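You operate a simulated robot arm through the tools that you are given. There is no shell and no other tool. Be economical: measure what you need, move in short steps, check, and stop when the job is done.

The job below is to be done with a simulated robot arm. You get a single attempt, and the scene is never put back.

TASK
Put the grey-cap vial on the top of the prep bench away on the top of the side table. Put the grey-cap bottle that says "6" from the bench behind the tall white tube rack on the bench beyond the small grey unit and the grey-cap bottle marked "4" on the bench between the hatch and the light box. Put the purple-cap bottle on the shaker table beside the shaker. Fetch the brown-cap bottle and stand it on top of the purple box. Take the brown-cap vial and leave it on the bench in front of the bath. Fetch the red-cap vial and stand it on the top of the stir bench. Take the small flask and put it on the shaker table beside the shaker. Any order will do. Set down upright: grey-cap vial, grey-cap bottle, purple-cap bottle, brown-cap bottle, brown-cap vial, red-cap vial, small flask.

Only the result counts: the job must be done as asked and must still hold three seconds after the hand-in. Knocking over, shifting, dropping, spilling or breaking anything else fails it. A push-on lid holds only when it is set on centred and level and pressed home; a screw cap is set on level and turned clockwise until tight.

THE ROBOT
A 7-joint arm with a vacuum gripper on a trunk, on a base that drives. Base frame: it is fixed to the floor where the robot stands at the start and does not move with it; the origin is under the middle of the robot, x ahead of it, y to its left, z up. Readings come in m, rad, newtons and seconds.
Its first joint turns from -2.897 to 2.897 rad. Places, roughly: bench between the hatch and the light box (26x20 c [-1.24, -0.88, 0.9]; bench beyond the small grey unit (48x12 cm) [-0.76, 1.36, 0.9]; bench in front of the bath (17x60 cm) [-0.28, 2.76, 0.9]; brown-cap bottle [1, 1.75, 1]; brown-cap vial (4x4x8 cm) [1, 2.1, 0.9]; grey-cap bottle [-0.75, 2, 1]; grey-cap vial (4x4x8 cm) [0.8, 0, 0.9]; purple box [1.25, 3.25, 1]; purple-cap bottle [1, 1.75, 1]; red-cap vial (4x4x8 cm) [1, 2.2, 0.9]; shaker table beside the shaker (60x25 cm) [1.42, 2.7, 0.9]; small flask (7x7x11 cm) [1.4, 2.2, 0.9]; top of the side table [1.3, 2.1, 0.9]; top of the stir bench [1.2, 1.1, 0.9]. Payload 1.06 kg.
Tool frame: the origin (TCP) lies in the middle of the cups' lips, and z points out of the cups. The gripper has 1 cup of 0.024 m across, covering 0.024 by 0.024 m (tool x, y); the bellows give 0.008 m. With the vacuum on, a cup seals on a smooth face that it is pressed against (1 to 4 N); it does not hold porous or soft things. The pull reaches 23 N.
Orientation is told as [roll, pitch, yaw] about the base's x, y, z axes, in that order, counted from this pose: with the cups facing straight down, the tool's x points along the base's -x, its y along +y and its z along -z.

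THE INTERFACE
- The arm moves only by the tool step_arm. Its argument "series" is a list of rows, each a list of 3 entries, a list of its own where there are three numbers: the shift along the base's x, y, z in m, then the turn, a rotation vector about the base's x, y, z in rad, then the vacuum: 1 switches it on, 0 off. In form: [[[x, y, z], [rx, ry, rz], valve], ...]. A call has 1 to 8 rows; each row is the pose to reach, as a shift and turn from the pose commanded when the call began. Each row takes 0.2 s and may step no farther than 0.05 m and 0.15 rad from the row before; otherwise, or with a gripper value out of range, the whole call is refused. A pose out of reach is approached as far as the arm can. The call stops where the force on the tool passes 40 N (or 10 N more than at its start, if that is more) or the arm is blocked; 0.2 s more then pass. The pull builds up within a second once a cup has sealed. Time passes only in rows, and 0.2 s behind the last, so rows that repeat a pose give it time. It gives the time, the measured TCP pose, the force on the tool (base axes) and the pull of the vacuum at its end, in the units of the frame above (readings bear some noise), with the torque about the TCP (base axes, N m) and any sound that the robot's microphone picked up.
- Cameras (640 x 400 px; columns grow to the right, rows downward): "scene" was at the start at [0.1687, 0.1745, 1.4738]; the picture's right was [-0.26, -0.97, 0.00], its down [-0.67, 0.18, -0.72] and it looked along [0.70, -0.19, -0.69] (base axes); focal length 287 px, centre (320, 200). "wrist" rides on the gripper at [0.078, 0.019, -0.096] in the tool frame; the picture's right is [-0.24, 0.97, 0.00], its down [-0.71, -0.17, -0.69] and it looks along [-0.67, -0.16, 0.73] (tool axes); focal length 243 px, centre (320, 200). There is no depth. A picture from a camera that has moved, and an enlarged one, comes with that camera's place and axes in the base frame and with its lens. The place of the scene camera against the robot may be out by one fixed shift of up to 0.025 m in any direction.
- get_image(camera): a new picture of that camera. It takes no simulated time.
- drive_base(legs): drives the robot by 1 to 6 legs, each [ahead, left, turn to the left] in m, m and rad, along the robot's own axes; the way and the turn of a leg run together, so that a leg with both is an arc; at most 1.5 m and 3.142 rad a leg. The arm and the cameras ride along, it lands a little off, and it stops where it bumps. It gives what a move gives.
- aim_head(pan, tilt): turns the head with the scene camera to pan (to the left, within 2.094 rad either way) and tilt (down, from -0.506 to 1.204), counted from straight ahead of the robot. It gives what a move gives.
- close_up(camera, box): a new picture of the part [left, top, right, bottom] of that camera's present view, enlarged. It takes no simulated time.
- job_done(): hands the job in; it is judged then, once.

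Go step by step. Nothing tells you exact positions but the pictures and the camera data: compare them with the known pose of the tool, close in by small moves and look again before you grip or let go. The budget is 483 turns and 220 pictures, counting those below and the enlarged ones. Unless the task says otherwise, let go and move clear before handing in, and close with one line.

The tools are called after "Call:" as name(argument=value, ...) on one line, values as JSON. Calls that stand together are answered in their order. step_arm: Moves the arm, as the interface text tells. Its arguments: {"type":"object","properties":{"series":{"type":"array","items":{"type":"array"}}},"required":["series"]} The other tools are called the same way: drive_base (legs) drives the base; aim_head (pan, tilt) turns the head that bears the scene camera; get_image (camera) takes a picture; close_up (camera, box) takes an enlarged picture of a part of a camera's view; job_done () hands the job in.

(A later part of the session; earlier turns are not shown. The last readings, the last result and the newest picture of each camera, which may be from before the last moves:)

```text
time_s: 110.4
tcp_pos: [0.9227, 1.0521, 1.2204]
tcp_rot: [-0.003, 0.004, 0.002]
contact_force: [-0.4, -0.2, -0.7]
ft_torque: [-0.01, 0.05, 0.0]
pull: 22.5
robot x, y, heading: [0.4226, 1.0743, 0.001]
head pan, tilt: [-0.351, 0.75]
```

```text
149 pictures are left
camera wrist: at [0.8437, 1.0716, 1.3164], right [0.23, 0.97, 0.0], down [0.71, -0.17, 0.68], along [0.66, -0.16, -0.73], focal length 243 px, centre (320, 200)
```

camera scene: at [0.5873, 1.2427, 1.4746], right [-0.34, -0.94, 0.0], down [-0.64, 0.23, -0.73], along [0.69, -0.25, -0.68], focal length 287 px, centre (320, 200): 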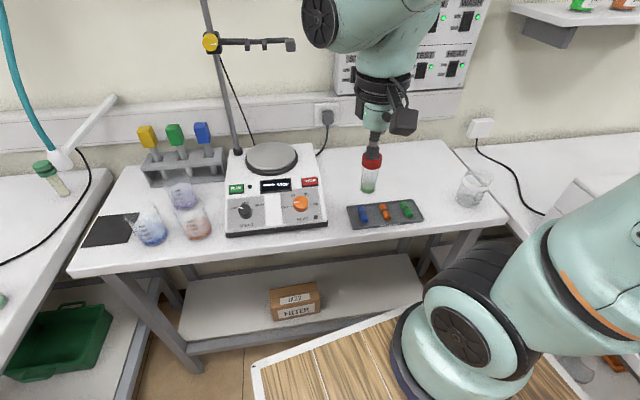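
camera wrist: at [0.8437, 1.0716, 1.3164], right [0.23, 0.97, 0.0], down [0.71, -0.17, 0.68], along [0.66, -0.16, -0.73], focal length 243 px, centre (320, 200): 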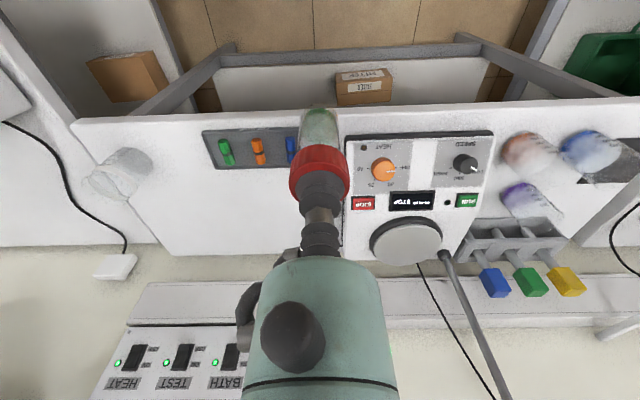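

The spot near (1.216, 0.771) behind the tray is free. I carry the vial there.

Call:
step_arm(series=[[[0.03, -0.035, 0.0], [0, 0, 0], 1], [[0.06, -0.07, 0.0], [0, 0, 0], 1], [[0.09, -0.105, 0.0], [0, 0, 0], 1], [[0.12, -0.14, 0.0], [0, 0, 0], 1], [[0.15, -0.175, 0.0], [0, 0, 0], 1], [[0.18, -0.21, 0.0], [0, 0, 0], 1], [[0.21, -0.24, 0.0], [0, 0, 0], 1], [[0.24, -0.265, 0.0], [0, 0, 0], 1]])

Call:
step_arm(series=[[[0.03, -0.012, -0.02], [0, 0, 0], 1], [[0.053, -0.016, -0.06], [0, 0, 0], 1], [[0.053, -0.016, -0.1], [0, 0, 0], 1], [[0.053, -0.016, -0.14], [0, 0, 0], 1]])

Call:
get_image(camera="wrist")

Call:
close_up(camera="scene", box=[320, 120, 480, 220])

```text
time_s: 112.2
tcp_pos: [1.1645, 0.784, 1.2191]
tcp_rot: [0.0, 0.004, 0.001]
contact_force: [0.0, 0.3, 1.0]
ft_torque: [0.01, 0.02, -0.01]
pull: 22.7
robot x, y, heading: [0.4185, 1.0755, -0.003]
head pan, tilt: [-0.351, 0.75]
```

```text
time_s: 113.2
tcp_pos: [1.2145, 0.7697, 1.0807]
tcp_rot: [-0.002, 0.004, 0.003]
contact_force: [0.3, 0.2, -0.1]
ft_torque: [0.02, 0.0, -0.02]
pull: 22.4
robot x, y, heading: [0.419, 1.0735, -0.001]
head pan, tilt: [-0.351, 0.75]
```

```text
148 pictures are left
camera wrist: at [1.1357, 0.7891, 1.1748], right [0.23, 0.97, 0.0], down [0.71, -0.17, 0.68], along [0.66, -0.16, -0.73], focal length 243 px, centre (320, 200)
```

wrist: 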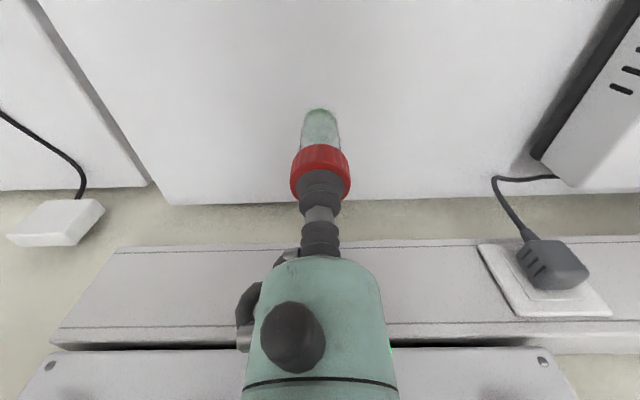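

```text
4.00 times, centred on (400, 170) of scene
camera zoom: at [0.5869, 1.2427, 1.4747], right [-0.34, -0.94, 0.0], down [-0.64, 0.23, -0.73], along [0.69, -0.25, -0.68], focal length 1146 px, centre (0, 320)
```

zoom: 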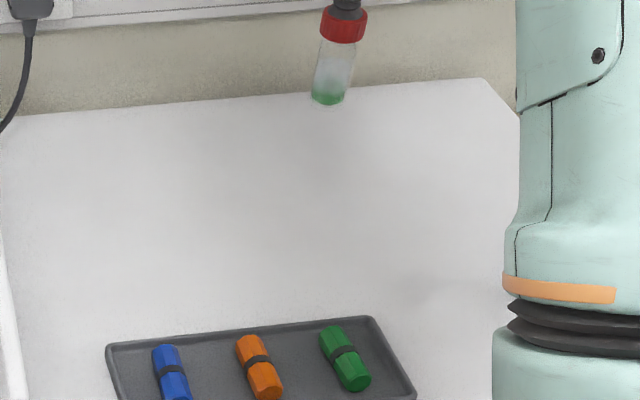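

The spot is clear. I lower quickly to z 0.985 and then creep.

Call:
step_arm(series=[[[0, 0, -0.04], [0, 0, 0], 1], [[0, 0, -0.07], [0, 0, 0], 1], [[0, 0, -0.09], [0, 0, 0], 1], [[0, 0, -0.098], [0, 0, 0], 1], [[0, 0, -0.103], [0, 0, 0], 1], [[0, 0, -0.107], [0, 0, 0], 1], [[0, 0, -0.111], [0, 0, 0], 1], [[0, 0, -0.115], [0, 0, 0], 1]])

Call:
close_up(camera="scene", box=[320, 120, 480, 220])

```text
time_s: 115.0
tcp_pos: [1.215, 0.7715, 0.9683]
tcp_rot: [-0.002, 0.001, 0.002]
contact_force: [0.3, -0.5, 21.0]
ft_torque: [0.02, -0.01, 0.03]
pull: 22.7
robot x, y, heading: [0.4197, 1.0762, -0.003]
head pan, tilt: [-0.351, 0.75]
```

```text
4.00 times, centred on (400, 170) of scene
camera zoom: at [0.5865, 1.2429, 1.4747], right [-0.34, -0.94, 0.0], down [-0.64, 0.23, -0.73], along [0.69, -0.25, -0.68], focal length 1146 px, centre (0, 320)
```

zoom: 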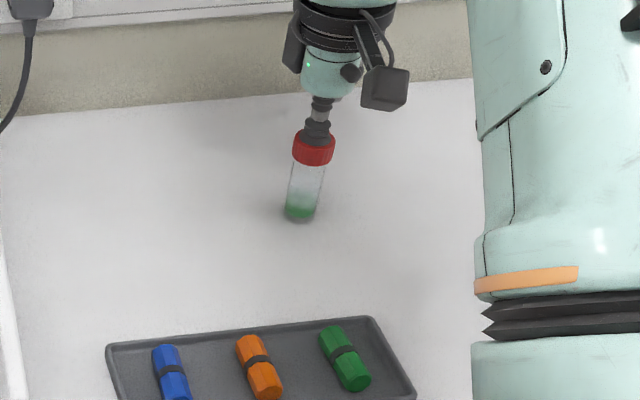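

Contact with the stir bench at z 0.968. I ease, release and rise.

Call:
step_arm(series=[[[0, 0, 0.002], [0, 0, 0], 1], [[0, 0, 0.002], [0, 0, 0], 0], [[0, 0, 0.002], [0, 0, 0], 0], [[0, 0, 0.002], [0, 0, 0], 0], [[0, 0, 0.007], [0, 0, 0], 0], [[0, 0, 0.05], [0, 0, 0], 0], [[0, 0, 0.1], [0, 0, 0], 0], [[0, 0, 0.15], [0, 0, 0], 0]])

Call:
close_up(camera="scene", box=[320, 120, 480, 220])

Call:
step_arm(series=[[[-0.03, 0.03, 0.02], [0, 0, 0], 0], [[-0.06, 0.06, 0.04], [0, 0, 0], 0], [[-0.09, 0.09, 0.06], [0, 0, 0], 0], [[-0.12, 0.12, 0.07], [0, 0, 0], 0], [[-0.15, 0.15, 0.08], [0, 0, 0], 0], [[-0.18, 0.18, 0.09], [0, 0, 0], 0], [[-0.21, 0.21, 0.1], [0, 0, 0], 0], [[-0.24, 0.24, 0.1], [0, 0, 0], 0]])

```text
time_s: 116.8
tcp_pos: [1.2141, 0.7719, 1.1149]
tcp_rot: [0.0, 0.006, 0.003]
contact_force: [0.1, 0.0, 0.2]
ft_torque: [0.02, 0.05, -0.01]
pull: 0.0
robot x, y, heading: [0.4171, 1.0753, -0.005]
head pan, tilt: [-0.351, 0.75]
```

```text
4.00 times, centred on (400, 170) of scene
camera zoom: at [0.5877, 1.2425, 1.4746], right [-0.34, -0.94, 0.0], down [-0.64, 0.23, -0.73], along [0.69, -0.25, -0.68], focal length 1146 px, centre (0, 320)
```

zoom: 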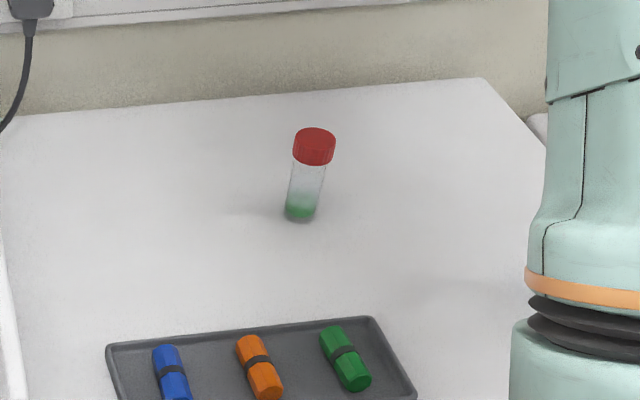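

```text
time_s: 118.6
tcp_pos: [0.9751, 1.0098, 1.2161]
tcp_rot: [-0.002, 0.007, 0.0]
contact_force: [0.2, 0.3, 1.0]
ft_torque: [0.0, 0.02, 0.01]
pull: 0.0
robot x, y, heading: [0.4181, 1.0758, -0.0]
head pan, tilt: [-0.351, 0.75]
```

The red-cap vial stands on the stir bench. Next the brown-cap vial in rack slot C, near (0.985, 2.106, 0.97): I drive left.

Call:
drive_base(legs=[[-0.08, 1.02, 0.0]])

Call:
get_image(camera="wrist")

```text
time_s: 123.9
tcp_pos: [0.8935, 2.0372, 1.2162]
tcp_rot: [-0.003, 0.006, 0.011]
contact_force: [0.3, 0.2, -0.1]
ft_torque: [-0.02, 0.02, -0.04]
pull: 0.1
robot x, y, heading: [0.3372, 2.0966, 0.007]
head pan, tilt: [-0.351, 0.75]
```

```text
144 pictures are left
camera wrist: at [0.8138, 2.0548, 1.3126], right [0.23, 0.97, 0.0], down [0.71, -0.16, 0.68], along [0.66, -0.16, -0.73], focal length 243 px, centre (320, 200)
```

wrist: 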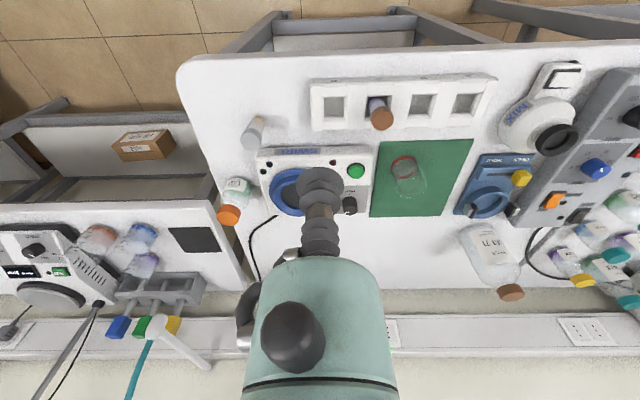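

The brown cap confirms at (0.985, 2.105). I move above it.

Call:
step_arm(series=[[[0.03, 0.02, -0.02], [0, 0, 0], 0], [[0.06, 0.045, -0.04], [0, 0, 0], 0], [[0.0915, 0.068, -0.06], [0, 0, 0], 0], [[0.0915, 0.068, -0.1], [0, 0, 0], 0], [[0.0915, 0.068, -0.15], [0, 0, 0], 0], [[0.0915, 0.068, -0.185], [0, 0, 0], 0]])

Call:
close_up(camera="wrist", box=[220, 60, 420, 240])

```text
time_s: 125.3
tcp_pos: [0.9812, 2.105, 1.0319]
tcp_rot: [-0.001, 0.005, 0.012]
contact_force: [-0.5, -0.4, 0.5]
ft_torque: [0.02, -0.03, -0.03]
pull: 0.1
robot x, y, heading: [0.3401, 2.0952, 0.009]
head pan, tilt: [-0.351, 0.75]
```

```text
2.22 times, centred on (320, 150) of wrist
camera zoom: at [0.9027, 2.1236, 1.1271], right [0.23, 0.97, 0.0], down [0.71, -0.16, 0.68], along [0.66, -0.15, -0.73], focal length 539 px, centre (320, 311)
```

zoom: 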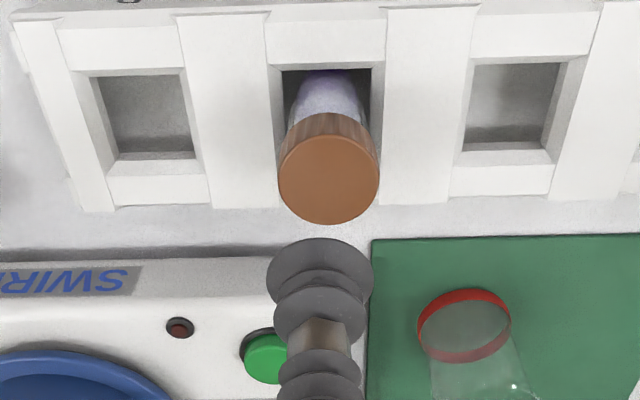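

I correct 6 mm in x and descend gently with suction.

Call:
step_arm(series=[[[0.006, 0.001, -0.03], [0, 0, 0], 0], [[0.006, 0.001, -0.048], [0, 0, 0], 1], [[0.006, 0.001, -0.053], [0, 0, 0], 1], [[0.006, 0.001, -0.056], [0, 0, 0], 1], [[0.006, 0.001, -0.059], [0, 0, 0], 1], [[0.006, 0.001, -0.059], [0, 0, 0], 1]])

```text
time_s: 126.7
tcp_pos: [0.9879, 2.1061, 0.9743]
tcp_rot: [-0.003, 0.003, 0.01]
contact_force: [-0.8, 1.5, 14.1]
ft_torque: [0.03, 0.06, -0.02]
pull: 23.2
robot x, y, heading: [0.3392, 2.0962, 0.007]
head pan, tilt: [-0.351, 0.75]
```

Sealed. I lift the brown-cap vial, draw it in, and look at the left side of the room.

Call:
step_arm(series=[[[0, 0, 0.01], [0, 0, 0], 1], [[0, 0, 0.03], [0, 0, 0], 1], [[0, 0, 0.06], [0, 0, 0], 1], [[0, 0, 0.1], [0, 0, 0], 1], [[0, 0, 0.15], [0, 0, 0], 1], [[0, 0, 0.2], [0, 0, 0], 1], [[0, 0, 0.25], [0, 0, 0], 1]])

Call:
step_arm(series=[[[-0.04, 0, 0.0], [0, 0, 0], 1], [[-0.08, 0, 0.0], [0, 0, 0], 1], [[-0.11, 0, 0.0], [0, 0, 0], 1], [[-0.14, 0, 0.0], [0, 0, 0], 1]])

Call:
aim_head(pan=2.09, tilt=0.75)

Call:
get_image(camera="scene")

```text
time_s: 128.3
tcp_pos: [0.9884, 2.108, 1.2266]
tcp_rot: [-0.002, 0.005, 0.01]
contact_force: [0.8, 0.1, -0.8]
ft_torque: [0.01, 0.07, 0.05]
pull: 23.0
robot x, y, heading: [0.3331, 2.0935, 0.009]
head pan, tilt: [-0.351, 0.75]
```

```text
time_s: 129.3
tcp_pos: [0.8485, 2.1064, 1.2239]
tcp_rot: [-0.002, 0.005, 0.009]
contact_force: [0.6, -0.3, -0.9]
ft_torque: [0.05, 0.06, 0.01]
pull: 22.4
robot x, y, heading: [0.3371, 2.0975, 0.008]
head pan, tilt: [-0.351, 0.75]
```

```text
time_s: 131.5
tcp_pos: [0.8488, 2.1055, 1.2254]
tcp_rot: [-0.002, 0.004, 0.01]
contact_force: [0.1, -0.8, -0.1]
ft_torque: [-0.02, 0.08, -0.01]
pull: 23.1
robot x, y, heading: [0.3369, 2.0957, 0.007]
head pan, tilt: [2.089, 0.75]
```

```text
142 pictures are left
camera scene: at [0.3824, 2.3649, 1.4746], right [0.86, 0.5, 0.0], down [0.34, -0.59, -0.73], along [-0.37, 0.63, -0.68], focal length 287 px, centre (320, 200)
```

scene: 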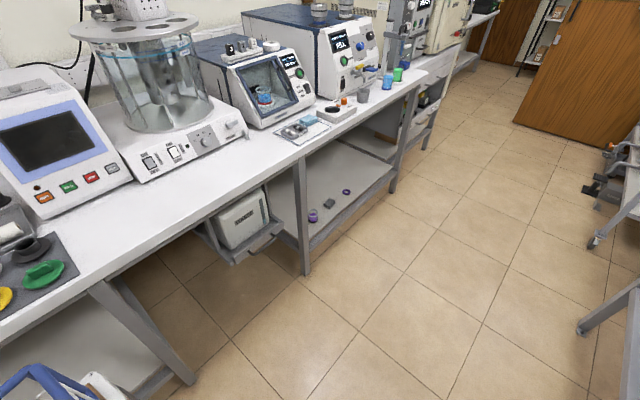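

The strip in front of the glass bath is where expected, near x −0.27. To reach it safely I go to the wider aisle at y≈1.3, turn right by 90° there, and back up along the aisle with the arm to work on the robot's right.

Call:
drive_base(legs=[[-0.05, -0.78, 0], [0, 0, -1.571]])

Call:
aim_head(pan=-1.2, tilt=0.55)

Call:
get_image(camera="scene")

```text
time_s: 139.7
tcp_pos: [0.2906, 0.7794, 1.2244]
tcp_rot: [-0.002, 0.005, -1.584]
contact_force: [0.2, 0.0, -0.4]
ft_torque: [0.06, 0.04, 0.03]
pull: 22.7
robot x, y, heading: [0.2923, 1.2913, -1.582]
head pan, tilt: [2.089, 0.75]
```

```text
time_s: 142.5
tcp_pos: [0.2909, 0.7808, 1.2244]
tcp_rot: [-0.002, 0.005, -1.585]
contact_force: [-0.9, -0.1, -0.5]
ft_torque: [0.01, -0.03, 0.0]
pull: 22.6
robot x, y, heading: [0.2923, 1.2922, -1.579]
head pan, tilt: [-1.201, 0.55]
```

```text
141 pictures are left
camera scene: at [0.4067, 1.1431, 1.492], right [-0.35, 0.94, 0.0], down [0.49, 0.18, -0.85], along [-0.8, -0.3, -0.52], focal length 287 px, centre (320, 200)
```

scene: 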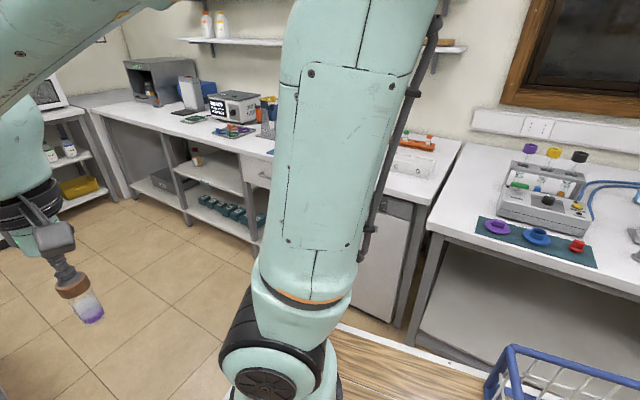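

Now I back up along the aisle to about y 2.7.

Call:
drive_base(legs=[[-1.4, 0.05, 0.008]])

Call:
step_arm(series=[[[-0.045, 0.002, 0], [0, 0, -0.09], 1], [[-0.09, 0.008, 0], [0, 0, -0.18], 1], [[-0.133, 0.018, 0], [0, 0, -0.27], 1], [[-0.176, 0.032, 0], [0, 0, -0.36], 1], [[-0.218, 0.05, 0], [0, 0, -0.45], 1], [[-0.258, 0.073, 0], [0, 0, -0.54], 1], [[-0.296, 0.1, 0], [0, 0, -0.63], 1], [[-0.331, 0.131, 0], [0, 0, -0.72], 1]])

```text
time_s: 149.4
tcp_pos: [0.35, 2.1732, 1.2248]
tcp_rot: [-0.003, 0.005, -1.538]
contact_force: [1.0, 0.2, -0.1]
ft_torque: [0.02, 0.03, 0.03]
pull: 23.0
robot x, y, heading: [0.3303, 2.6888, -1.537]
head pan, tilt: [-1.201, 0.55]
```

```text
time_s: 151.2
tcp_pos: [0.0195, 2.3066, 1.2275]
tcp_rot: [-0.002, 0.006, -2.259]
contact_force: [-0.5, -0.2, -0.1]
ft_torque: [-0.01, -0.01, 0.02]
pull: 22.8
robot x, y, heading: [0.3268, 2.6845, -1.541]
head pan, tilt: [-1.201, 0.55]
```

The arm swings fine. I continue the swing and look with the wrist camera.

Call:
step_arm(series=[[[-0.034, 0.033, 0], [0, 0, -0.09], 1], [[-0.067, 0.07, 0], [0, 0, -0.18], 1], [[-0.1, 0.107, 0], [0, 0, -0.27], 1], [[-0.13, 0.145, 0], [0, 0, -0.36], 1], [[-0.155, 0.187, 0], [0, 0, -0.45], 1], [[-0.175, 0.23, 0], [0, 0, -0.54], 1], [[-0.19, 0.275, 0], [0, 0, -0.64], 1], [[-0.2, 0.32, 0], [0, 0, -0.74], 1]])

Call:
get_image(camera="wrist")

Call:
get_image(camera="scene")

```text
time_s: 153.0
tcp_pos: [-0.1836, 2.6246, 1.2236]
tcp_rot: [0.0, 0.007, -3.001]
contact_force: [0.0, -1.1, -1.2]
ft_torque: [0.06, -0.01, 0.0]
pull: 22.4
robot x, y, heading: [0.3258, 2.6833, -1.544]
head pan, tilt: [-1.201, 0.55]
```

```text
140 pictures are left
camera wrist: at [-0.104, 2.6161, 1.3197], right [-0.1, -1.0, 0.0], down [-0.73, 0.07, 0.68], along [-0.68, 0.07, -0.73], focal length 243 px, centre (320, 200)
```

wrist: 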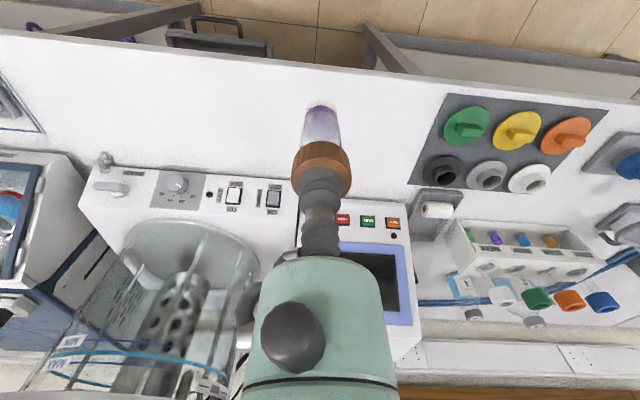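

```text
139 pictures are left
camera scene: at [0.4493, 2.5427, 1.492], right [-0.39, 0.92, 0.0], down [0.48, 0.2, -0.85], along [-0.78, -0.33, -0.52], focal length 287 px, centre (320, 200)
```

scene: 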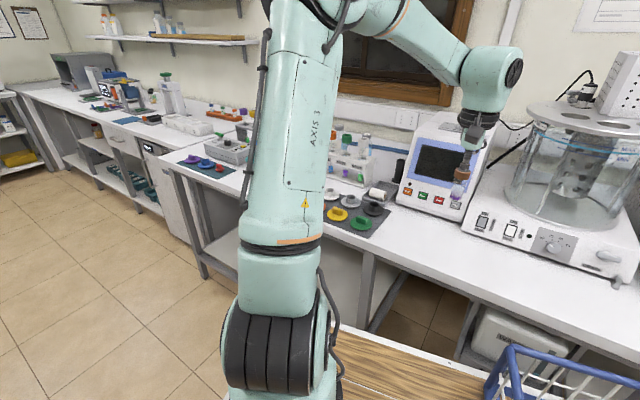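

The strip before the bath is free. I go to (−0.28, 2.78) and lower.

Call:
step_arm(series=[[[-0.025, 0.04, 0], [0, 0, -0.03], 1], [[-0.05, 0.08, 0], [0, 0, -0.06], 1], [[-0.075, 0.12, 0], [0, 0, -0.1], 1], [[-0.096, 0.155, -0.02], [0, 0, -0.14], 1], [[-0.096, 0.155, -0.07], [0, 0, -0.14], 1], [[-0.096, 0.155, -0.12], [0, 0, -0.14], 1], [[-0.096, 0.155, -0.17], [0, 0, -0.14], 1], [[-0.096, 0.155, -0.2], [0, 0, -0.14], 1]])

Call:
get_image(camera="wrist")

Call:
aim_head(pan=-1.6, tilt=0.65)

Call:
get_image(camera="scene")

```text
time_s: 154.8
tcp_pos: [-0.2775, 2.7818, 1.022]
tcp_rot: [-0.001, 0.004, -3.14]
contact_force: [0.3, -0.4, 0.5]
ft_torque: [0.0, -0.02, -0.01]
pull: 23.0
robot x, y, heading: [0.3285, 2.6881, -1.537]
head pan, tilt: [-1.201, 0.55]
```

```text
138 pictures are left
camera wrist: at [-0.2004, 2.7624, 1.1181], right [-0.23, -0.97, 0.0], down [-0.71, 0.17, 0.68], along [-0.66, 0.16, -0.73], focal length 243 px, centre (320, 200)
```

wrist: 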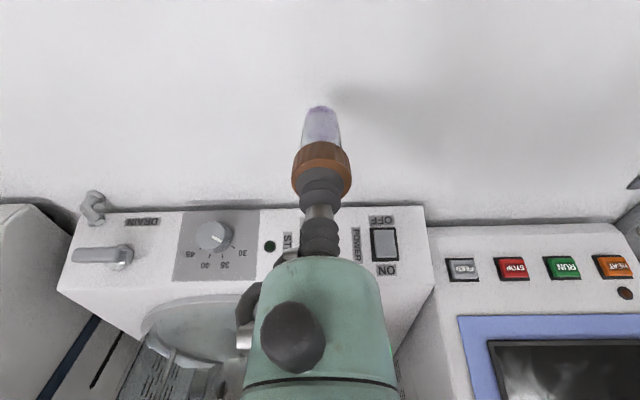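

```text
time_s: 155.7
tcp_pos: [-0.2771, 2.7805, 1.023]
tcp_rot: [0.0, 0.005, -3.139]
contact_force: [1.1, -1.4, -1.0]
ft_torque: [0.01, -0.02, 0.02]
pull: 22.8
robot x, y, heading: [0.3296, 2.6868, -1.537]
head pan, tilt: [-1.6, 0.649]
```

```text
137 pictures are left
camera scene: at [0.4448, 2.578, 1.4833], right [0.0, 1.0, 0.0], down [0.6, 0.0, -0.8], along [-0.8, 0.0, -0.6], focal length 287 px, centre (320, 200)
```

scene: 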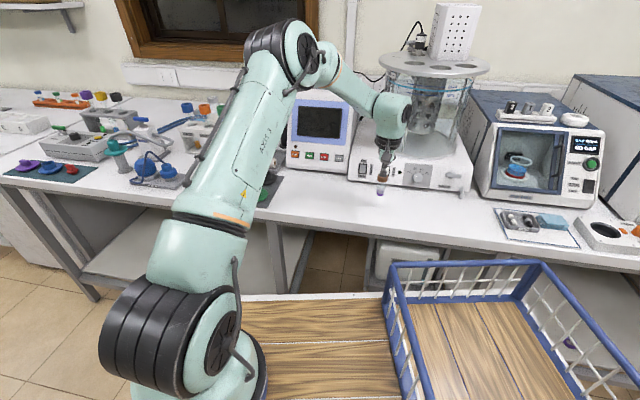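

The vial hangs in front of the bath. I creep down to the bench.

Call:
step_arm(series=[[[0, 0, -0.02], [0, 0, 0], 1], [[0, 0, -0.035], [0, 0, 0], 1], [[0, 0, -0.042], [0, 0, 0], 1], [[0, 0, -0.046], [0, 0, 0], 1], [[0, 0, -0.05], [0, 0, 0], 1], [[0, 0, -0.053], [0, 0, 0], 1], [[0, 0, -0.056], [0, 0, 0], 1]])

```text
time_s: 157.3
tcp_pos: [-0.2763, 2.7807, 0.968]
tcp_rot: [-0.002, 0.004, -3.139]
contact_force: [2.6, -0.3, 20.2]
ft_torque: [-0.02, -0.05, -0.01]
pull: 23.5
robot x, y, heading: [0.3315, 2.6859, -1.542]
head pan, tilt: [-1.6, 0.649]
```

Call:
step_arm(series=[[[0, 0, 0.002], [0, 0, 0], 1], [[0, 0, 0.002], [0, 0, 0], 0], [[0, 0, 0.002], [0, 0, 0], 0], [[0, 0, 0.002], [0, 0, 0], 0], [[0, 0, 0.007], [0, 0, 0], 0], [[0, 0, 0.05], [0, 0, 0], 0], [[0, 0, 0.1], [0, 0, 0], 0], [[0, 0, 0.15], [0, 0, 0], 0]])

Call:
close_up(camera="wrist", box=[220, 0, 420, 200])

Call:
step_arm(series=[[[0.02, -0.02, 0.05], [0, 0, 0], 0], [[0.04, -0.05, 0.08], [0, 0, 0], 0], [[0.05, -0.09, 0.1], [0, 0, 0], 0]])

Call:
close_up(camera="scene", box=[300, 120, 460, 220])

```text
time_s: 159.1
tcp_pos: [-0.2783, 2.7805, 1.1195]
tcp_rot: [0.001, 0.007, -3.138]
contact_force: [-0.9, -0.5, -0.3]
ft_torque: [-0.01, -0.05, 0.02]
pull: 0.0
robot x, y, heading: [0.3302, 2.6858, -1.543]
head pan, tilt: [-1.6, 0.649]
```

```text
2.00 times, centred on (320, 100) of wrist
camera zoom: at [-0.2008, 2.762, 1.2166], right [-0.23, -0.97, 0.0], down [-0.71, 0.17, 0.68], along [-0.66, 0.16, -0.73], focal length 485 px, centre (320, 400)
```

zoom: 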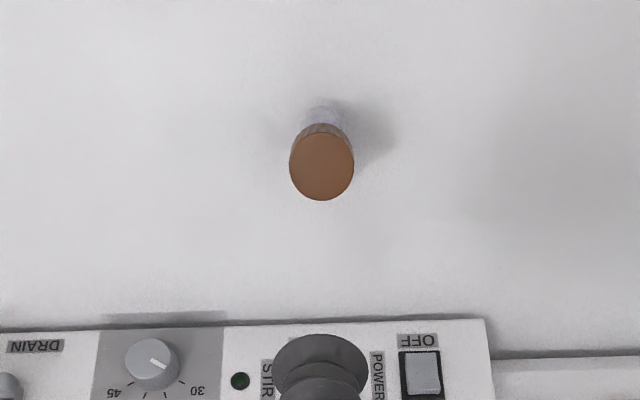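

```text
refused: row 1 steps farther than a row can; nothing moved
```

```text
4.00 times, centred on (380, 170) of scene
camera zoom: at [0.4444, 2.5781, 1.4833], right [0.0, 1.0, 0.0], down [0.6, 0.0, -0.8], along [-0.8, 0.0, -0.6], focal length 1146 px, centre (80, 320)
```

zoom: 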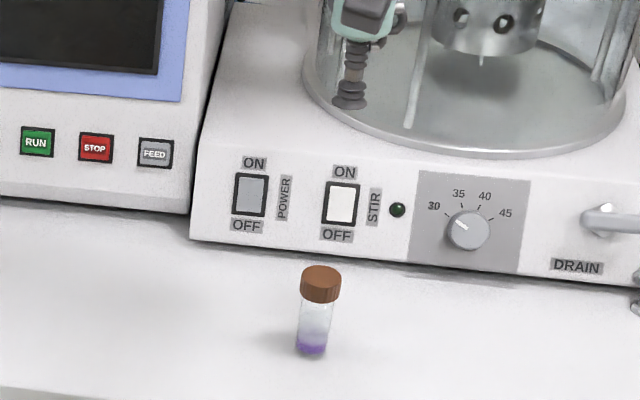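

The brown-cap vial stands in front of the bath. Next the grey-cap bottles: I raise and draw in the arm, then drive towards y≈1.95.

Call:
step_arm(series=[[[0.0, 0, 0.04], [0, 0, 0], 0], [[0.02, -0.02, 0.08], [0, 0, 0], 0], [[0.05, -0.04, 0.11], [0, 0, 0], 0], [[0.08, -0.07, 0.12], [0, 0, 0], 0]])

Call:
drive_base(legs=[[0.7, -0.12, -0.02]])

Call:
get_image(camera="scene")

Call:
get_image(camera="wrist")

```text
time_s: 160.1
tcp_pos: [-0.1979, 2.71, 1.2396]
tcp_rot: [0.0, 0.005, -3.139]
contact_force: [-0.6, 0.9, -0.7]
ft_torque: [0.0, -0.03, 0.0]
pull: 0.1
robot x, y, heading: [0.33, 2.6826, -1.544]
head pan, tilt: [-1.6, 0.649]
```

```text
time_s: 163.9
tcp_pos: [-0.305, 2.0321, 1.2406]
tcp_rot: [-0.001, 0.006, 3.113]
contact_force: [0.0, -0.1, -0.3]
ft_torque: [-0.01, 0.0, 0.02]
pull: 0.0
robot x, y, heading: [0.2195, 1.9903, -1.571]
head pan, tilt: [-1.6, 0.649]
```

```text
134 pictures are left
camera scene: at [0.3327, 1.8808, 1.4832], right [0.03, 1.0, 0.0], down [0.6, -0.02, -0.8], along [-0.8, 0.02, -0.6], focal length 287 px, centre (320, 200)
```

scene: 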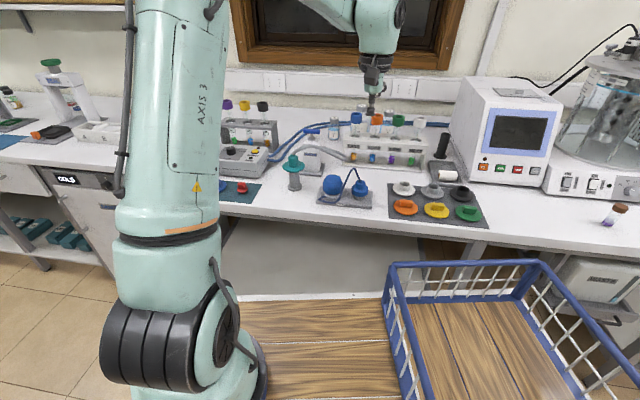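

```text
133 pictures are left
camera wrist: at [-0.2287, 2.0109, 1.3362], right [-0.26, -0.96, 0.0], down [-0.71, 0.19, 0.68], along [-0.66, 0.18, -0.73], focal length 243 px, centre (320, 200)
```

wrist: 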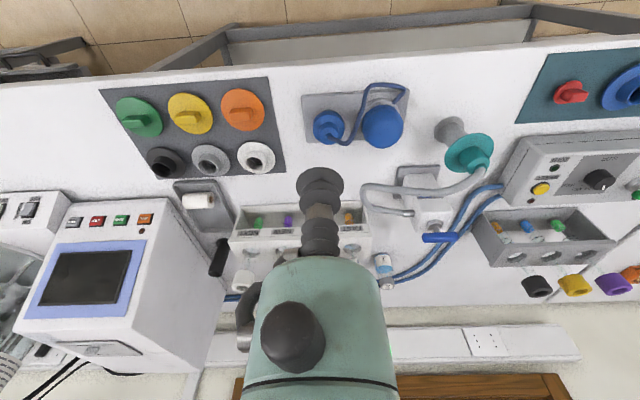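

I see a white rack on the bench and something behind it. I zoom in.

Call:
close_up(camera="scene", box=[200, 80, 460, 220])

Call:
close_up(camera="scene", box=[310, 90, 450, 178])

```text
2.46 times, centred on (330, 150) of scene
camera zoom: at [0.3327, 1.8808, 1.4832], right [0.03, 1.0, 0.0], down [0.6, -0.02, -0.8], along [-0.8, 0.02, -0.6], focal length 705 px, centre (295, 323)
```

zoom: 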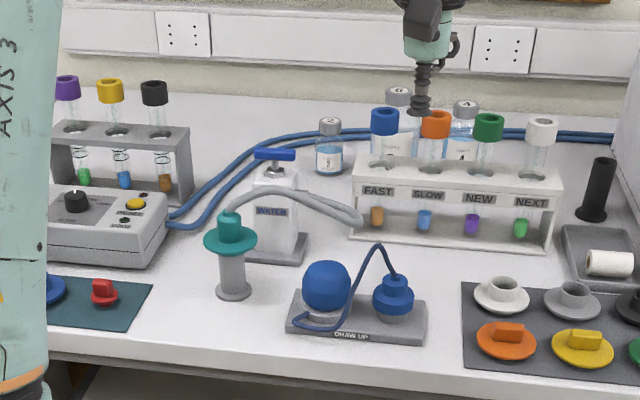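

```text
4.55 times, centred on (380, 134) of scene
camera zoom: at [0.3327, 1.8808, 1.4832], right [0.03, 1.0, 0.0], down [0.6, -0.02, -0.8], along [-0.8, 0.02, -0.6], focal length 1303 px, centre (47, 500)
```

zoom: 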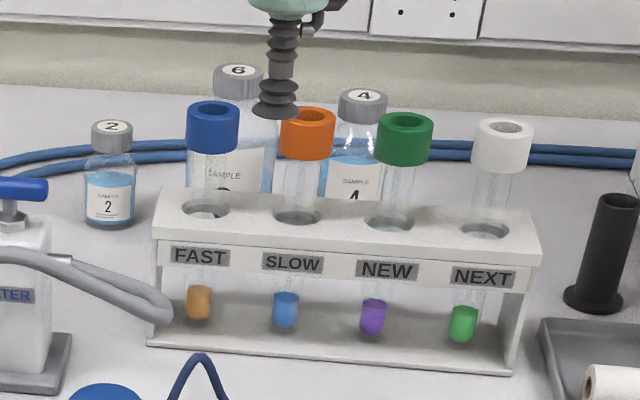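

Bottles 2, 6 and 4 stand behind the white rack. I shift the tool so the wrist camera sees them.

Call:
step_arm(series=[[[-0.03, -0.03, 0.02], [0, 0, 0], 0], [[-0.06, -0.06, 0.03], [0, 0, 0], 0], [[-0.09, -0.09, 0.03], [0, 0, 0], 0], [[-0.12, -0.12, 0.03], [0, 0, 0], 0], [[-0.15, -0.15, 0.03], [0, 0, 0], 0]])

Call:
get_image(camera="wrist")

```text
time_s: 165.2
tcp_pos: [-0.4542, 1.8825, 1.2693]
tcp_rot: [-0.001, 0.004, 3.111]
contact_force: [-0.5, -0.3, 0.1]
ft_torque: [-0.04, 0.07, 0.03]
pull: 0.1
robot x, y, heading: [0.2212, 1.9904, -1.57]
head pan, tilt: [-1.6, 0.649]
```

```text
130 pictures are left
camera wrist: at [-0.3773, 1.8616, 1.3655], right [-0.26, -0.96, 0.0], down [-0.71, 0.19, 0.68], along [-0.66, 0.18, -0.73], focal length 243 px, centre (320, 200)
```

wrist: 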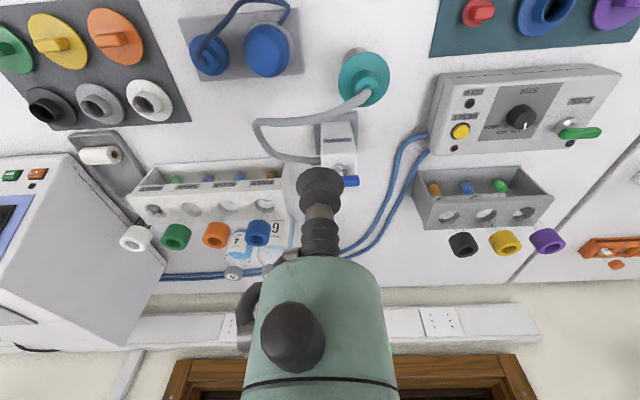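

Bottle 4's cap is near (−0.81, 2.19, 1.07) by a first estimate. I move the tool further over the bench for a better view.

Call:
step_arm(series=[[[-0.045, 0.01, 0], [0, 0, 0], 0], [[-0.09, 0.02, 0], [0, 0, 0], 0], [[-0.135, 0.03, 0], [0, 0, 0], 0], [[-0.18, 0.04, 0], [0, 0, 0], 0], [[-0.22, 0.05, 0], [0, 0, 0], 0]])

Call:
get_image(camera="wrist")

```text
time_s: 166.3
tcp_pos: [-0.5512, 1.9143, 1.2557]
tcp_rot: [-0.004, 0.008, 3.114]
contact_force: [-0.4, 1.0, -0.2]
ft_torque: [-0.03, -0.05, -0.02]
pull: 0.1
out of reach, approached as far as the arm can: row 3, 4, 5
robot x, y, heading: [0.2191, 1.9933, -1.57]
head pan, tilt: [-1.6, 0.649]
```

```text
129 pictures are left
camera wrist: at [-0.4751, 1.8927, 1.3515], right [-0.26, -0.96, 0.0], down [-0.71, 0.19, 0.68], along [-0.66, 0.18, -0.73], focal length 243 px, centre (320, 200)
```

wrist: 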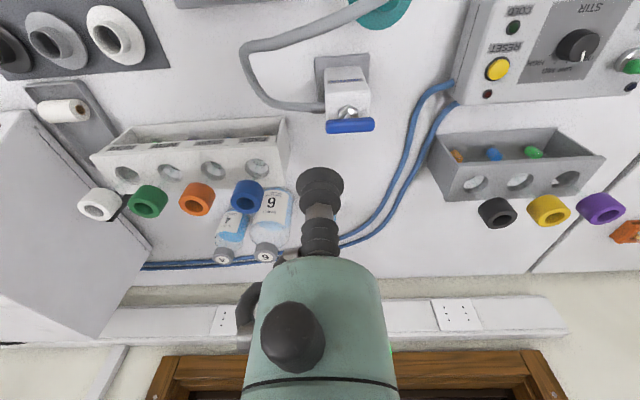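

The arm cannot reach far enough from here, so the robot must go nearer. I look down to see the gap between robot deck and bench.

Call:
aim_head(pan=-1.5, tilt=1.15)

Call:
get_image(camera="scene")

```text
time_s: 167.3
tcp_pos: [-0.551, 1.9159, 1.2561]
tcp_rot: [-0.003, 0.006, 3.11]
contact_force: [0.1, -0.2, 0.5]
ft_torque: [0.01, 0.01, -0.04]
pull: 0.0
robot x, y, heading: [0.2211, 1.995, -1.569]
head pan, tilt: [-1.499, 1.15]
```

```text
128 pictures are left
camera scene: at [0.3599, 1.874, 1.4458], right [-0.07, 1.0, 0.0], down [0.91, 0.06, -0.41], along [-0.41, -0.03, -0.91], focal length 287 px, centre (320, 200)
```

scene: 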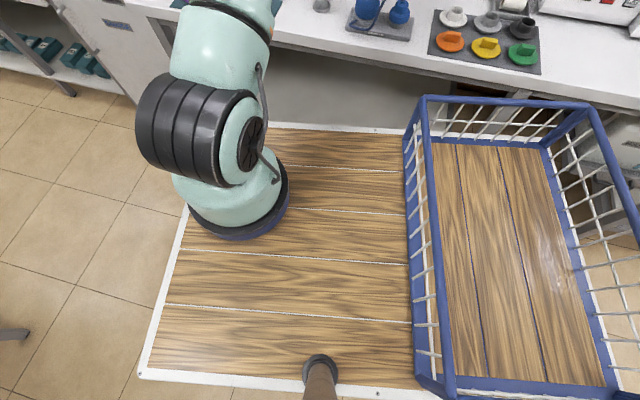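

The deck and bench are clearer now; the left bench runs at a slight angle (about 0.19 rad). I draw in the arm, then back up, turn parallel to the bench and look again.

Call:
step_arm(series=[[[0.045, 0.0, 0], [0, 0, 0], 0], [[0.09, 0.0, 0], [0, 0, 0], 0], [[0.135, 0.0, 0], [0, 0, 0], 0], [[0.18, 0.0, 0], [0, 0, 0], 0], [[0.225, 0.0, 0], [0, 0, 0], 0], [[0.27, 0.0, 0], [0, 0, 0], 0], [[0.31, 0.0, 0], [0, 0, 0], 0]])

Call:
drive_base(legs=[[-0.4, 0.03, 0], [0, 0, -0.19]])

Call:
get_image(camera="scene")

Call:
get_image(camera="wrist")

```text
time_s: 168.9
tcp_pos: [-0.55, 1.9124, 1.2568]
tcp_rot: [-0.002, 0.006, 3.112]
contact_force: [0.5, -0.5, 1.1]
ft_torque: [0.03, 0.01, 0.01]
pull: 0.0
out of reach, approached as far as the arm can: row 1, 2, 3, 4, 5, 6, 7
robot x, y, heading: [0.2204, 1.995, -1.57]
head pan, tilt: [-1.499, 1.15]
```

```text
time_s: 172.1
tcp_pos: [-0.5189, 2.4683, 1.2556]
tcp_rot: [-0.003, 0.005, 2.911]
contact_force: [0.2, -0.1, 0.5]
ft_torque: [0.01, -0.03, 0.01]
pull: 0.1
robot x, y, heading: [0.2566, 2.3921, -1.776]
head pan, tilt: [-1.499, 1.15]
```

```text
127 pictures are left
camera scene: at [0.3677, 2.2455, 1.4458], right [0.13, 0.99, 0.0], down [0.91, -0.12, -0.41], along [-0.4, 0.05, -0.91], focal length 287 px, centre (320, 200)
```

scene: 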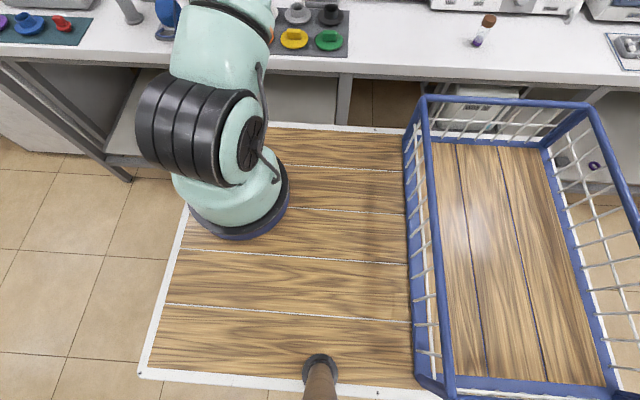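

```text
126 pictures are left
camera wrist: at [-0.449, 2.4325, 1.3522], right [-0.45, -0.89, 0.0], down [-0.65, 0.33, 0.68], along [-0.61, 0.31, -0.73], focal length 243 px, centre (320, 200)
```

wrist: 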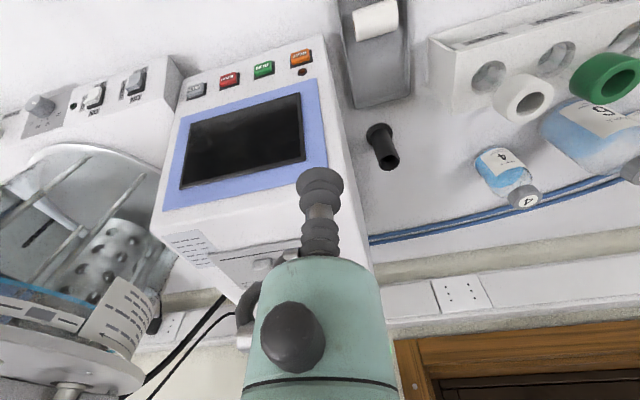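

The retract had been refused as out of reach while the base still drove, but nothing was touched. This view gives bottle 4's cap at (−0.885, 2.237, 1.03) and 6's at (−0.855, 2.11, 1.06). I test a small retraction first.

Call:
step_arm(series=[[[0.02, 0.0, 0.0], [0, 0, 0], 0], [[0.04, 0.0, 0], [0, 0, 0], 0]])

```text
time_s: 172.7
tcp_pos: [-0.4812, 2.4679, 1.2564]
tcp_rot: [-0.002, 0.007, 2.911]
contact_force: [-1.6, 0.4, -0.7]
ft_torque: [0.0, -0.03, 0.01]
pull: 0.1
robot x, y, heading: [0.2527, 2.3914, -1.768]
head pan, tilt: [-1.499, 1.15]
```

It moves normally. I retract further off the printer.

Call:
step_arm(series=[[[0.045, -0.01, 0.0], [0, 0, 0], 0], [[0.09, -0.02, 0], [0, 0, 0], 0], [[0.135, -0.03, 0], [0, 0, 0], 0], [[0.18, -0.04, 0], [0, 0, 0], 0], [[0.22, -0.05, 0], [0, 0, 0], 0]])

Call:
aim_head(pan=-1.4, tilt=0.7)

Call:
get_image(camera="scene")

```text
time_s: 173.9
tcp_pos: [-0.2587, 2.4177, 1.2576]
tcp_rot: [-0.001, 0.005, 2.912]
contact_force: [-0.9, -0.1, 0.1]
ft_torque: [0.0, -0.01, -0.02]
pull: 0.0
robot x, y, heading: [0.2489, 2.3938, -1.774]
head pan, tilt: [-1.499, 1.15]
```

```text
time_s: 174.8
tcp_pos: [-0.2586, 2.4192, 1.2576]
tcp_rot: [-0.001, 0.006, 2.913]
contact_force: [-0.3, 0.7, -0.1]
ft_torque: [0.03, -0.01, -0.01]
pull: 0.0
robot x, y, heading: [0.2525, 2.3915, -1.774]
head pan, tilt: [-1.4, 0.7]
```

```text
125 pictures are left
camera scene: at [0.342, 2.2403, 1.4788], right [0.03, 1.0, 0.0], down [0.64, -0.02, -0.76], along [-0.76, 0.02, -0.64], focal length 287 px, centre (320, 200)
```

scene: 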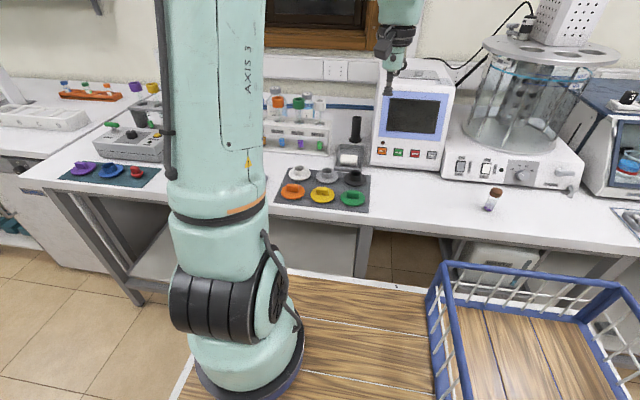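

All is intact. Deck geometry suggests the robot can go nearer to the bench. I drive ahead 0.16 and right 0.10, then look down at the gap.

Call:
drive_base(legs=[[0.16, -0.1, 0]])

Call:
aim_head(pan=-1.5, tilt=1.0)

Call:
get_image(camera="scene")

```text
time_s: 176.3
tcp_pos: [-0.3893, 2.2835, 1.258]
tcp_rot: [-0.001, 0.005, 2.913]
contact_force: [-1.1, -0.3, 0.1]
ft_torque: [0.02, 0.03, 0.02]
pull: 0.0
robot x, y, heading: [0.1221, 2.2594, -1.765]
head pan, tilt: [-1.4, 0.7]
```

```text
time_s: 177.1
tcp_pos: [-0.3886, 2.2842, 1.2573]
tcp_rot: [-0.001, 0.006, 2.913]
contact_force: [-0.7, 0.3, 0.0]
ft_torque: [-0.02, 0.03, 0.01]
pull: 0.0
robot x, y, heading: [0.1209, 2.2577, -1.77]
head pan, tilt: [-1.499, 1.0]
```

```text
124 pictures are left
camera scene: at [0.2279, 2.1141, 1.4556], right [0.13, 0.99, 0.0], down [0.83, -0.11, -0.54], along [-0.54, 0.07, -0.84], focal length 287 px, centre (320, 200)
```

scene: 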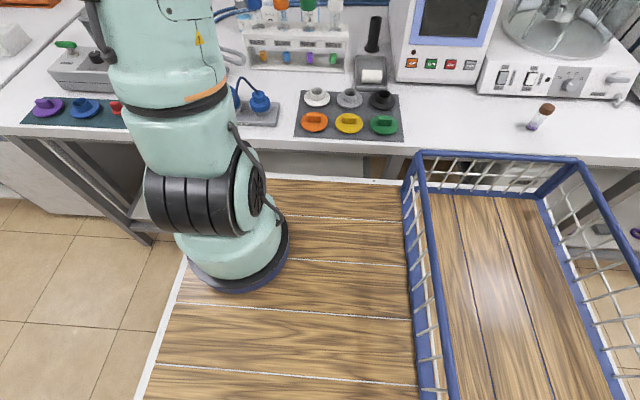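

There still seems to be a gap. I ease 4 cm nearer to the bench for reach.

Call:
drive_base(legs=[[0.0, -0.04, 0]])

Call:
step_arm(series=[[[-0.04, -0.025, 0], [0, 0, 0], 0], [[-0.08, -0.05, 0], [0, 0, 0], 0], [[-0.12, -0.075, 0], [0, 0, 0], 0], [[-0.16, -0.1, 0], [0, 0, 0], 0], [[-0.2, -0.125, 0], [0, 0, 0], 0]])

Call:
get_image(camera="wrist")

```text
time_s: 178.0
tcp_pos: [-0.4287, 2.292, 1.2575]
tcp_rot: [-0.003, 0.006, 2.915]
contact_force: [-0.2, 0.0, -0.4]
ft_torque: [-0.01, 0.0, -0.01]
pull: 0.1
robot x, y, heading: [0.0797, 2.2665, -1.77]
head pan, tilt: [-1.499, 1.0]
```

```text
time_s: 179.2
tcp_pos: [-0.6296, 2.1676, 1.2564]
tcp_rot: [-0.001, 0.006, 2.914]
contact_force: [-0.1, -0.3, 1.0]
ft_torque: [-0.03, 0.03, -0.03]
pull: 0.0
robot x, y, heading: [0.081, 2.2682, -1.771]
head pan, tilt: [-1.499, 1.0]
```

```text
123 pictures are left
camera wrist: at [-0.5595, 2.1312, 1.3531], right [-0.45, -0.89, 0.0], down [-0.65, 0.33, 0.68], along [-0.61, 0.31, -0.73], focal length 243 px, centre (320, 200)
```

wrist: 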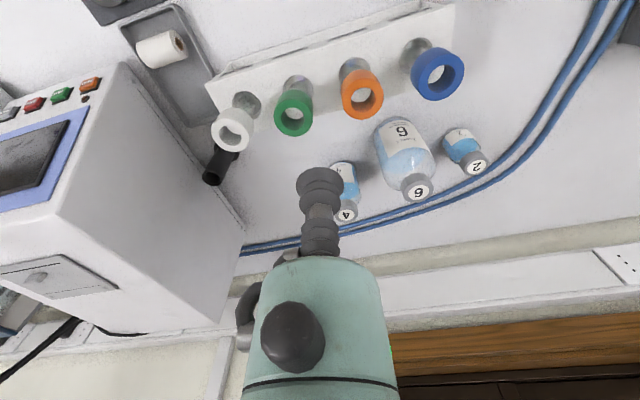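

Clear view of 2, 6 and 4. Cap 6 confirms at (−0.857, 2.108, 1.058). I approach it over the rack.

Call:
step_arm(series=[[[-0.035, -0.018, 0], [0, 0, 0], 0], [[-0.07, -0.033, -0.005], [0, 0, 0], 0], [[-0.105, -0.042, -0.03], [0, 0, 0], 0], [[-0.14, -0.05, -0.06], [0, 0, 0], 0], [[-0.175, -0.055, -0.09], [0, 0, 0], 0], [[-0.205, -0.058, -0.12], [0, 0, 0], 0], [[-0.226, -0.06, -0.15], [0, 0, 0], 0]])

Call:
get_image(camera="wrist")

```text
time_s: 180.8
tcp_pos: [-0.7891, 2.1083, 1.1167]
tcp_rot: [-0.002, 0.006, 2.913]
contact_force: [0.3, 0.2, 0.9]
ft_torque: [0.03, 0.01, -0.04]
pull: 0.2
out of reach, approached as far as the arm can: row 5, 6, 7
robot x, y, heading: [0.0829, 2.266, -1.767]
head pan, tilt: [-1.499, 1.0]
```

```text
122 pictures are left
camera wrist: at [-0.719, 2.0722, 1.2121], right [-0.45, -0.89, 0.0], down [-0.65, 0.33, 0.68], along [-0.61, 0.31, -0.73], focal length 243 px, centre (320, 200)
```

wrist: 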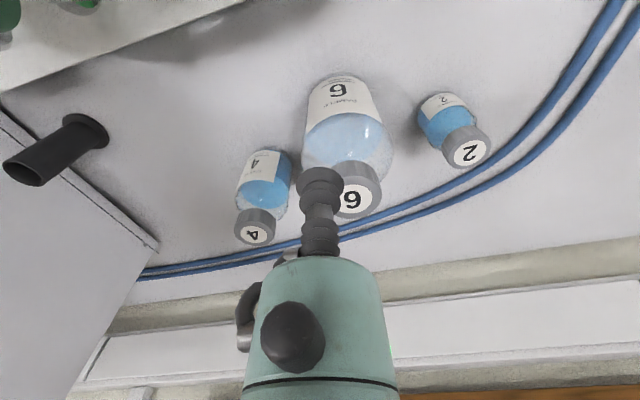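

The reach fits a limit measured from the robot's middle, so driving 0.32 m ahead along the bench will bring the bottles within reach. I retract above the rack first, then drive.

Call:
step_arm(series=[[[0.03, 0.01, 0.03], [0, 0, 0], 0], [[0.06, 0.02, 0.06], [0, 0, 0], 0], [[0.09, 0.03, 0.09], [0, 0, 0], 0], [[0.12, 0.03, 0.12], [0, 0, 0], 0], [[0.16, 0.03, 0.14], [0, 0, 0], 0], [[0.2, 0.03, 0.14], [0, 0, 0], 0]])

Call:
drive_base(legs=[[0.3, -0.02, 0]])

Call:
get_image(camera="wrist")

```text
time_s: 182.2
tcp_pos: [-0.5926, 2.1386, 1.257]
tcp_rot: [-0.001, 0.004, 2.914]
contact_force: [-0.8, 0.8, -0.1]
ft_torque: [0.02, 0.01, -0.01]
pull: 0.0
robot x, y, heading: [0.0833, 2.265, -1.77]
head pan, tilt: [-1.499, 1.0]
```

```text
time_s: 184.3
tcp_pos: [-0.6706, 1.8442, 1.2573]
tcp_rot: [-0.003, 0.006, 2.916]
contact_force: [-0.3, -0.1, -0.2]
ft_torque: [0.02, 0.01, -0.04]
pull: 0.1
robot x, y, heading: [0.0055, 1.9762, -1.769]
head pan, tilt: [-1.499, 1.0]
```

```text
121 pictures are left
camera wrist: at [-0.6002, 1.8082, 1.3533], right [-0.45, -0.89, 0.0], down [-0.66, 0.33, 0.68], along [-0.61, 0.31, -0.73], focal length 243 px, centre (320, 200)
```

wrist: 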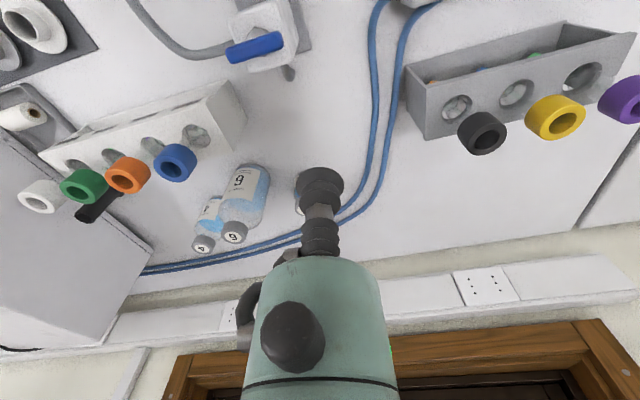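

Now bottle 6 is within reach. I approach it from the free side, above bottle 2.

Call:
step_arm(series=[[[-0.03, 0.03, -0.01], [0, 0, 0], 0], [[-0.06, 0.065, -0.02], [0, 0, 0], 0], [[-0.085, 0.1, -0.04], [0, 0, 0], 0], [[-0.11, 0.14, -0.06], [0, 0, 0], 0], [[-0.135, 0.18, -0.075], [0, 0, 0], 0], [[-0.155, 0.22, -0.09], [0, 0, 0], 0], [[-0.175, 0.25, -0.115], [0, 0, 0], 0], [[-0.186, 0.264, -0.15], [0, 0, 0], 0]])

Call:
close_up(camera="wrist", box=[200, 80, 440, 240])

```text
refused: row 4 steps farther than a row can; nothing moved
```

```text
2.50 times, centred on (320, 160) of wrist
camera zoom: at [-0.6002, 1.8082, 1.3533], right [-0.45, -0.89, 0.0], down [-0.66, 0.33, 0.68], along [-0.61, 0.31, -0.73], focal length 606 px, centre (320, 300)
```

zoom: 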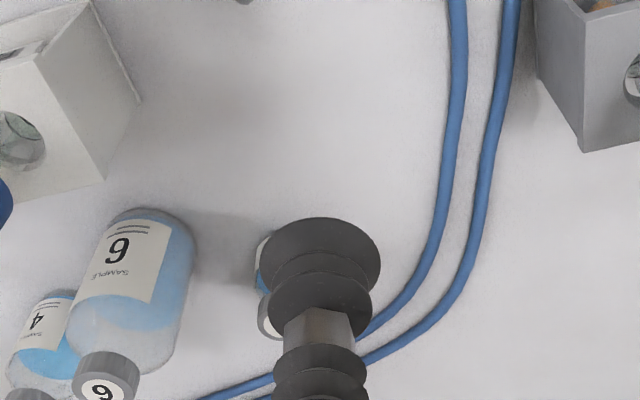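

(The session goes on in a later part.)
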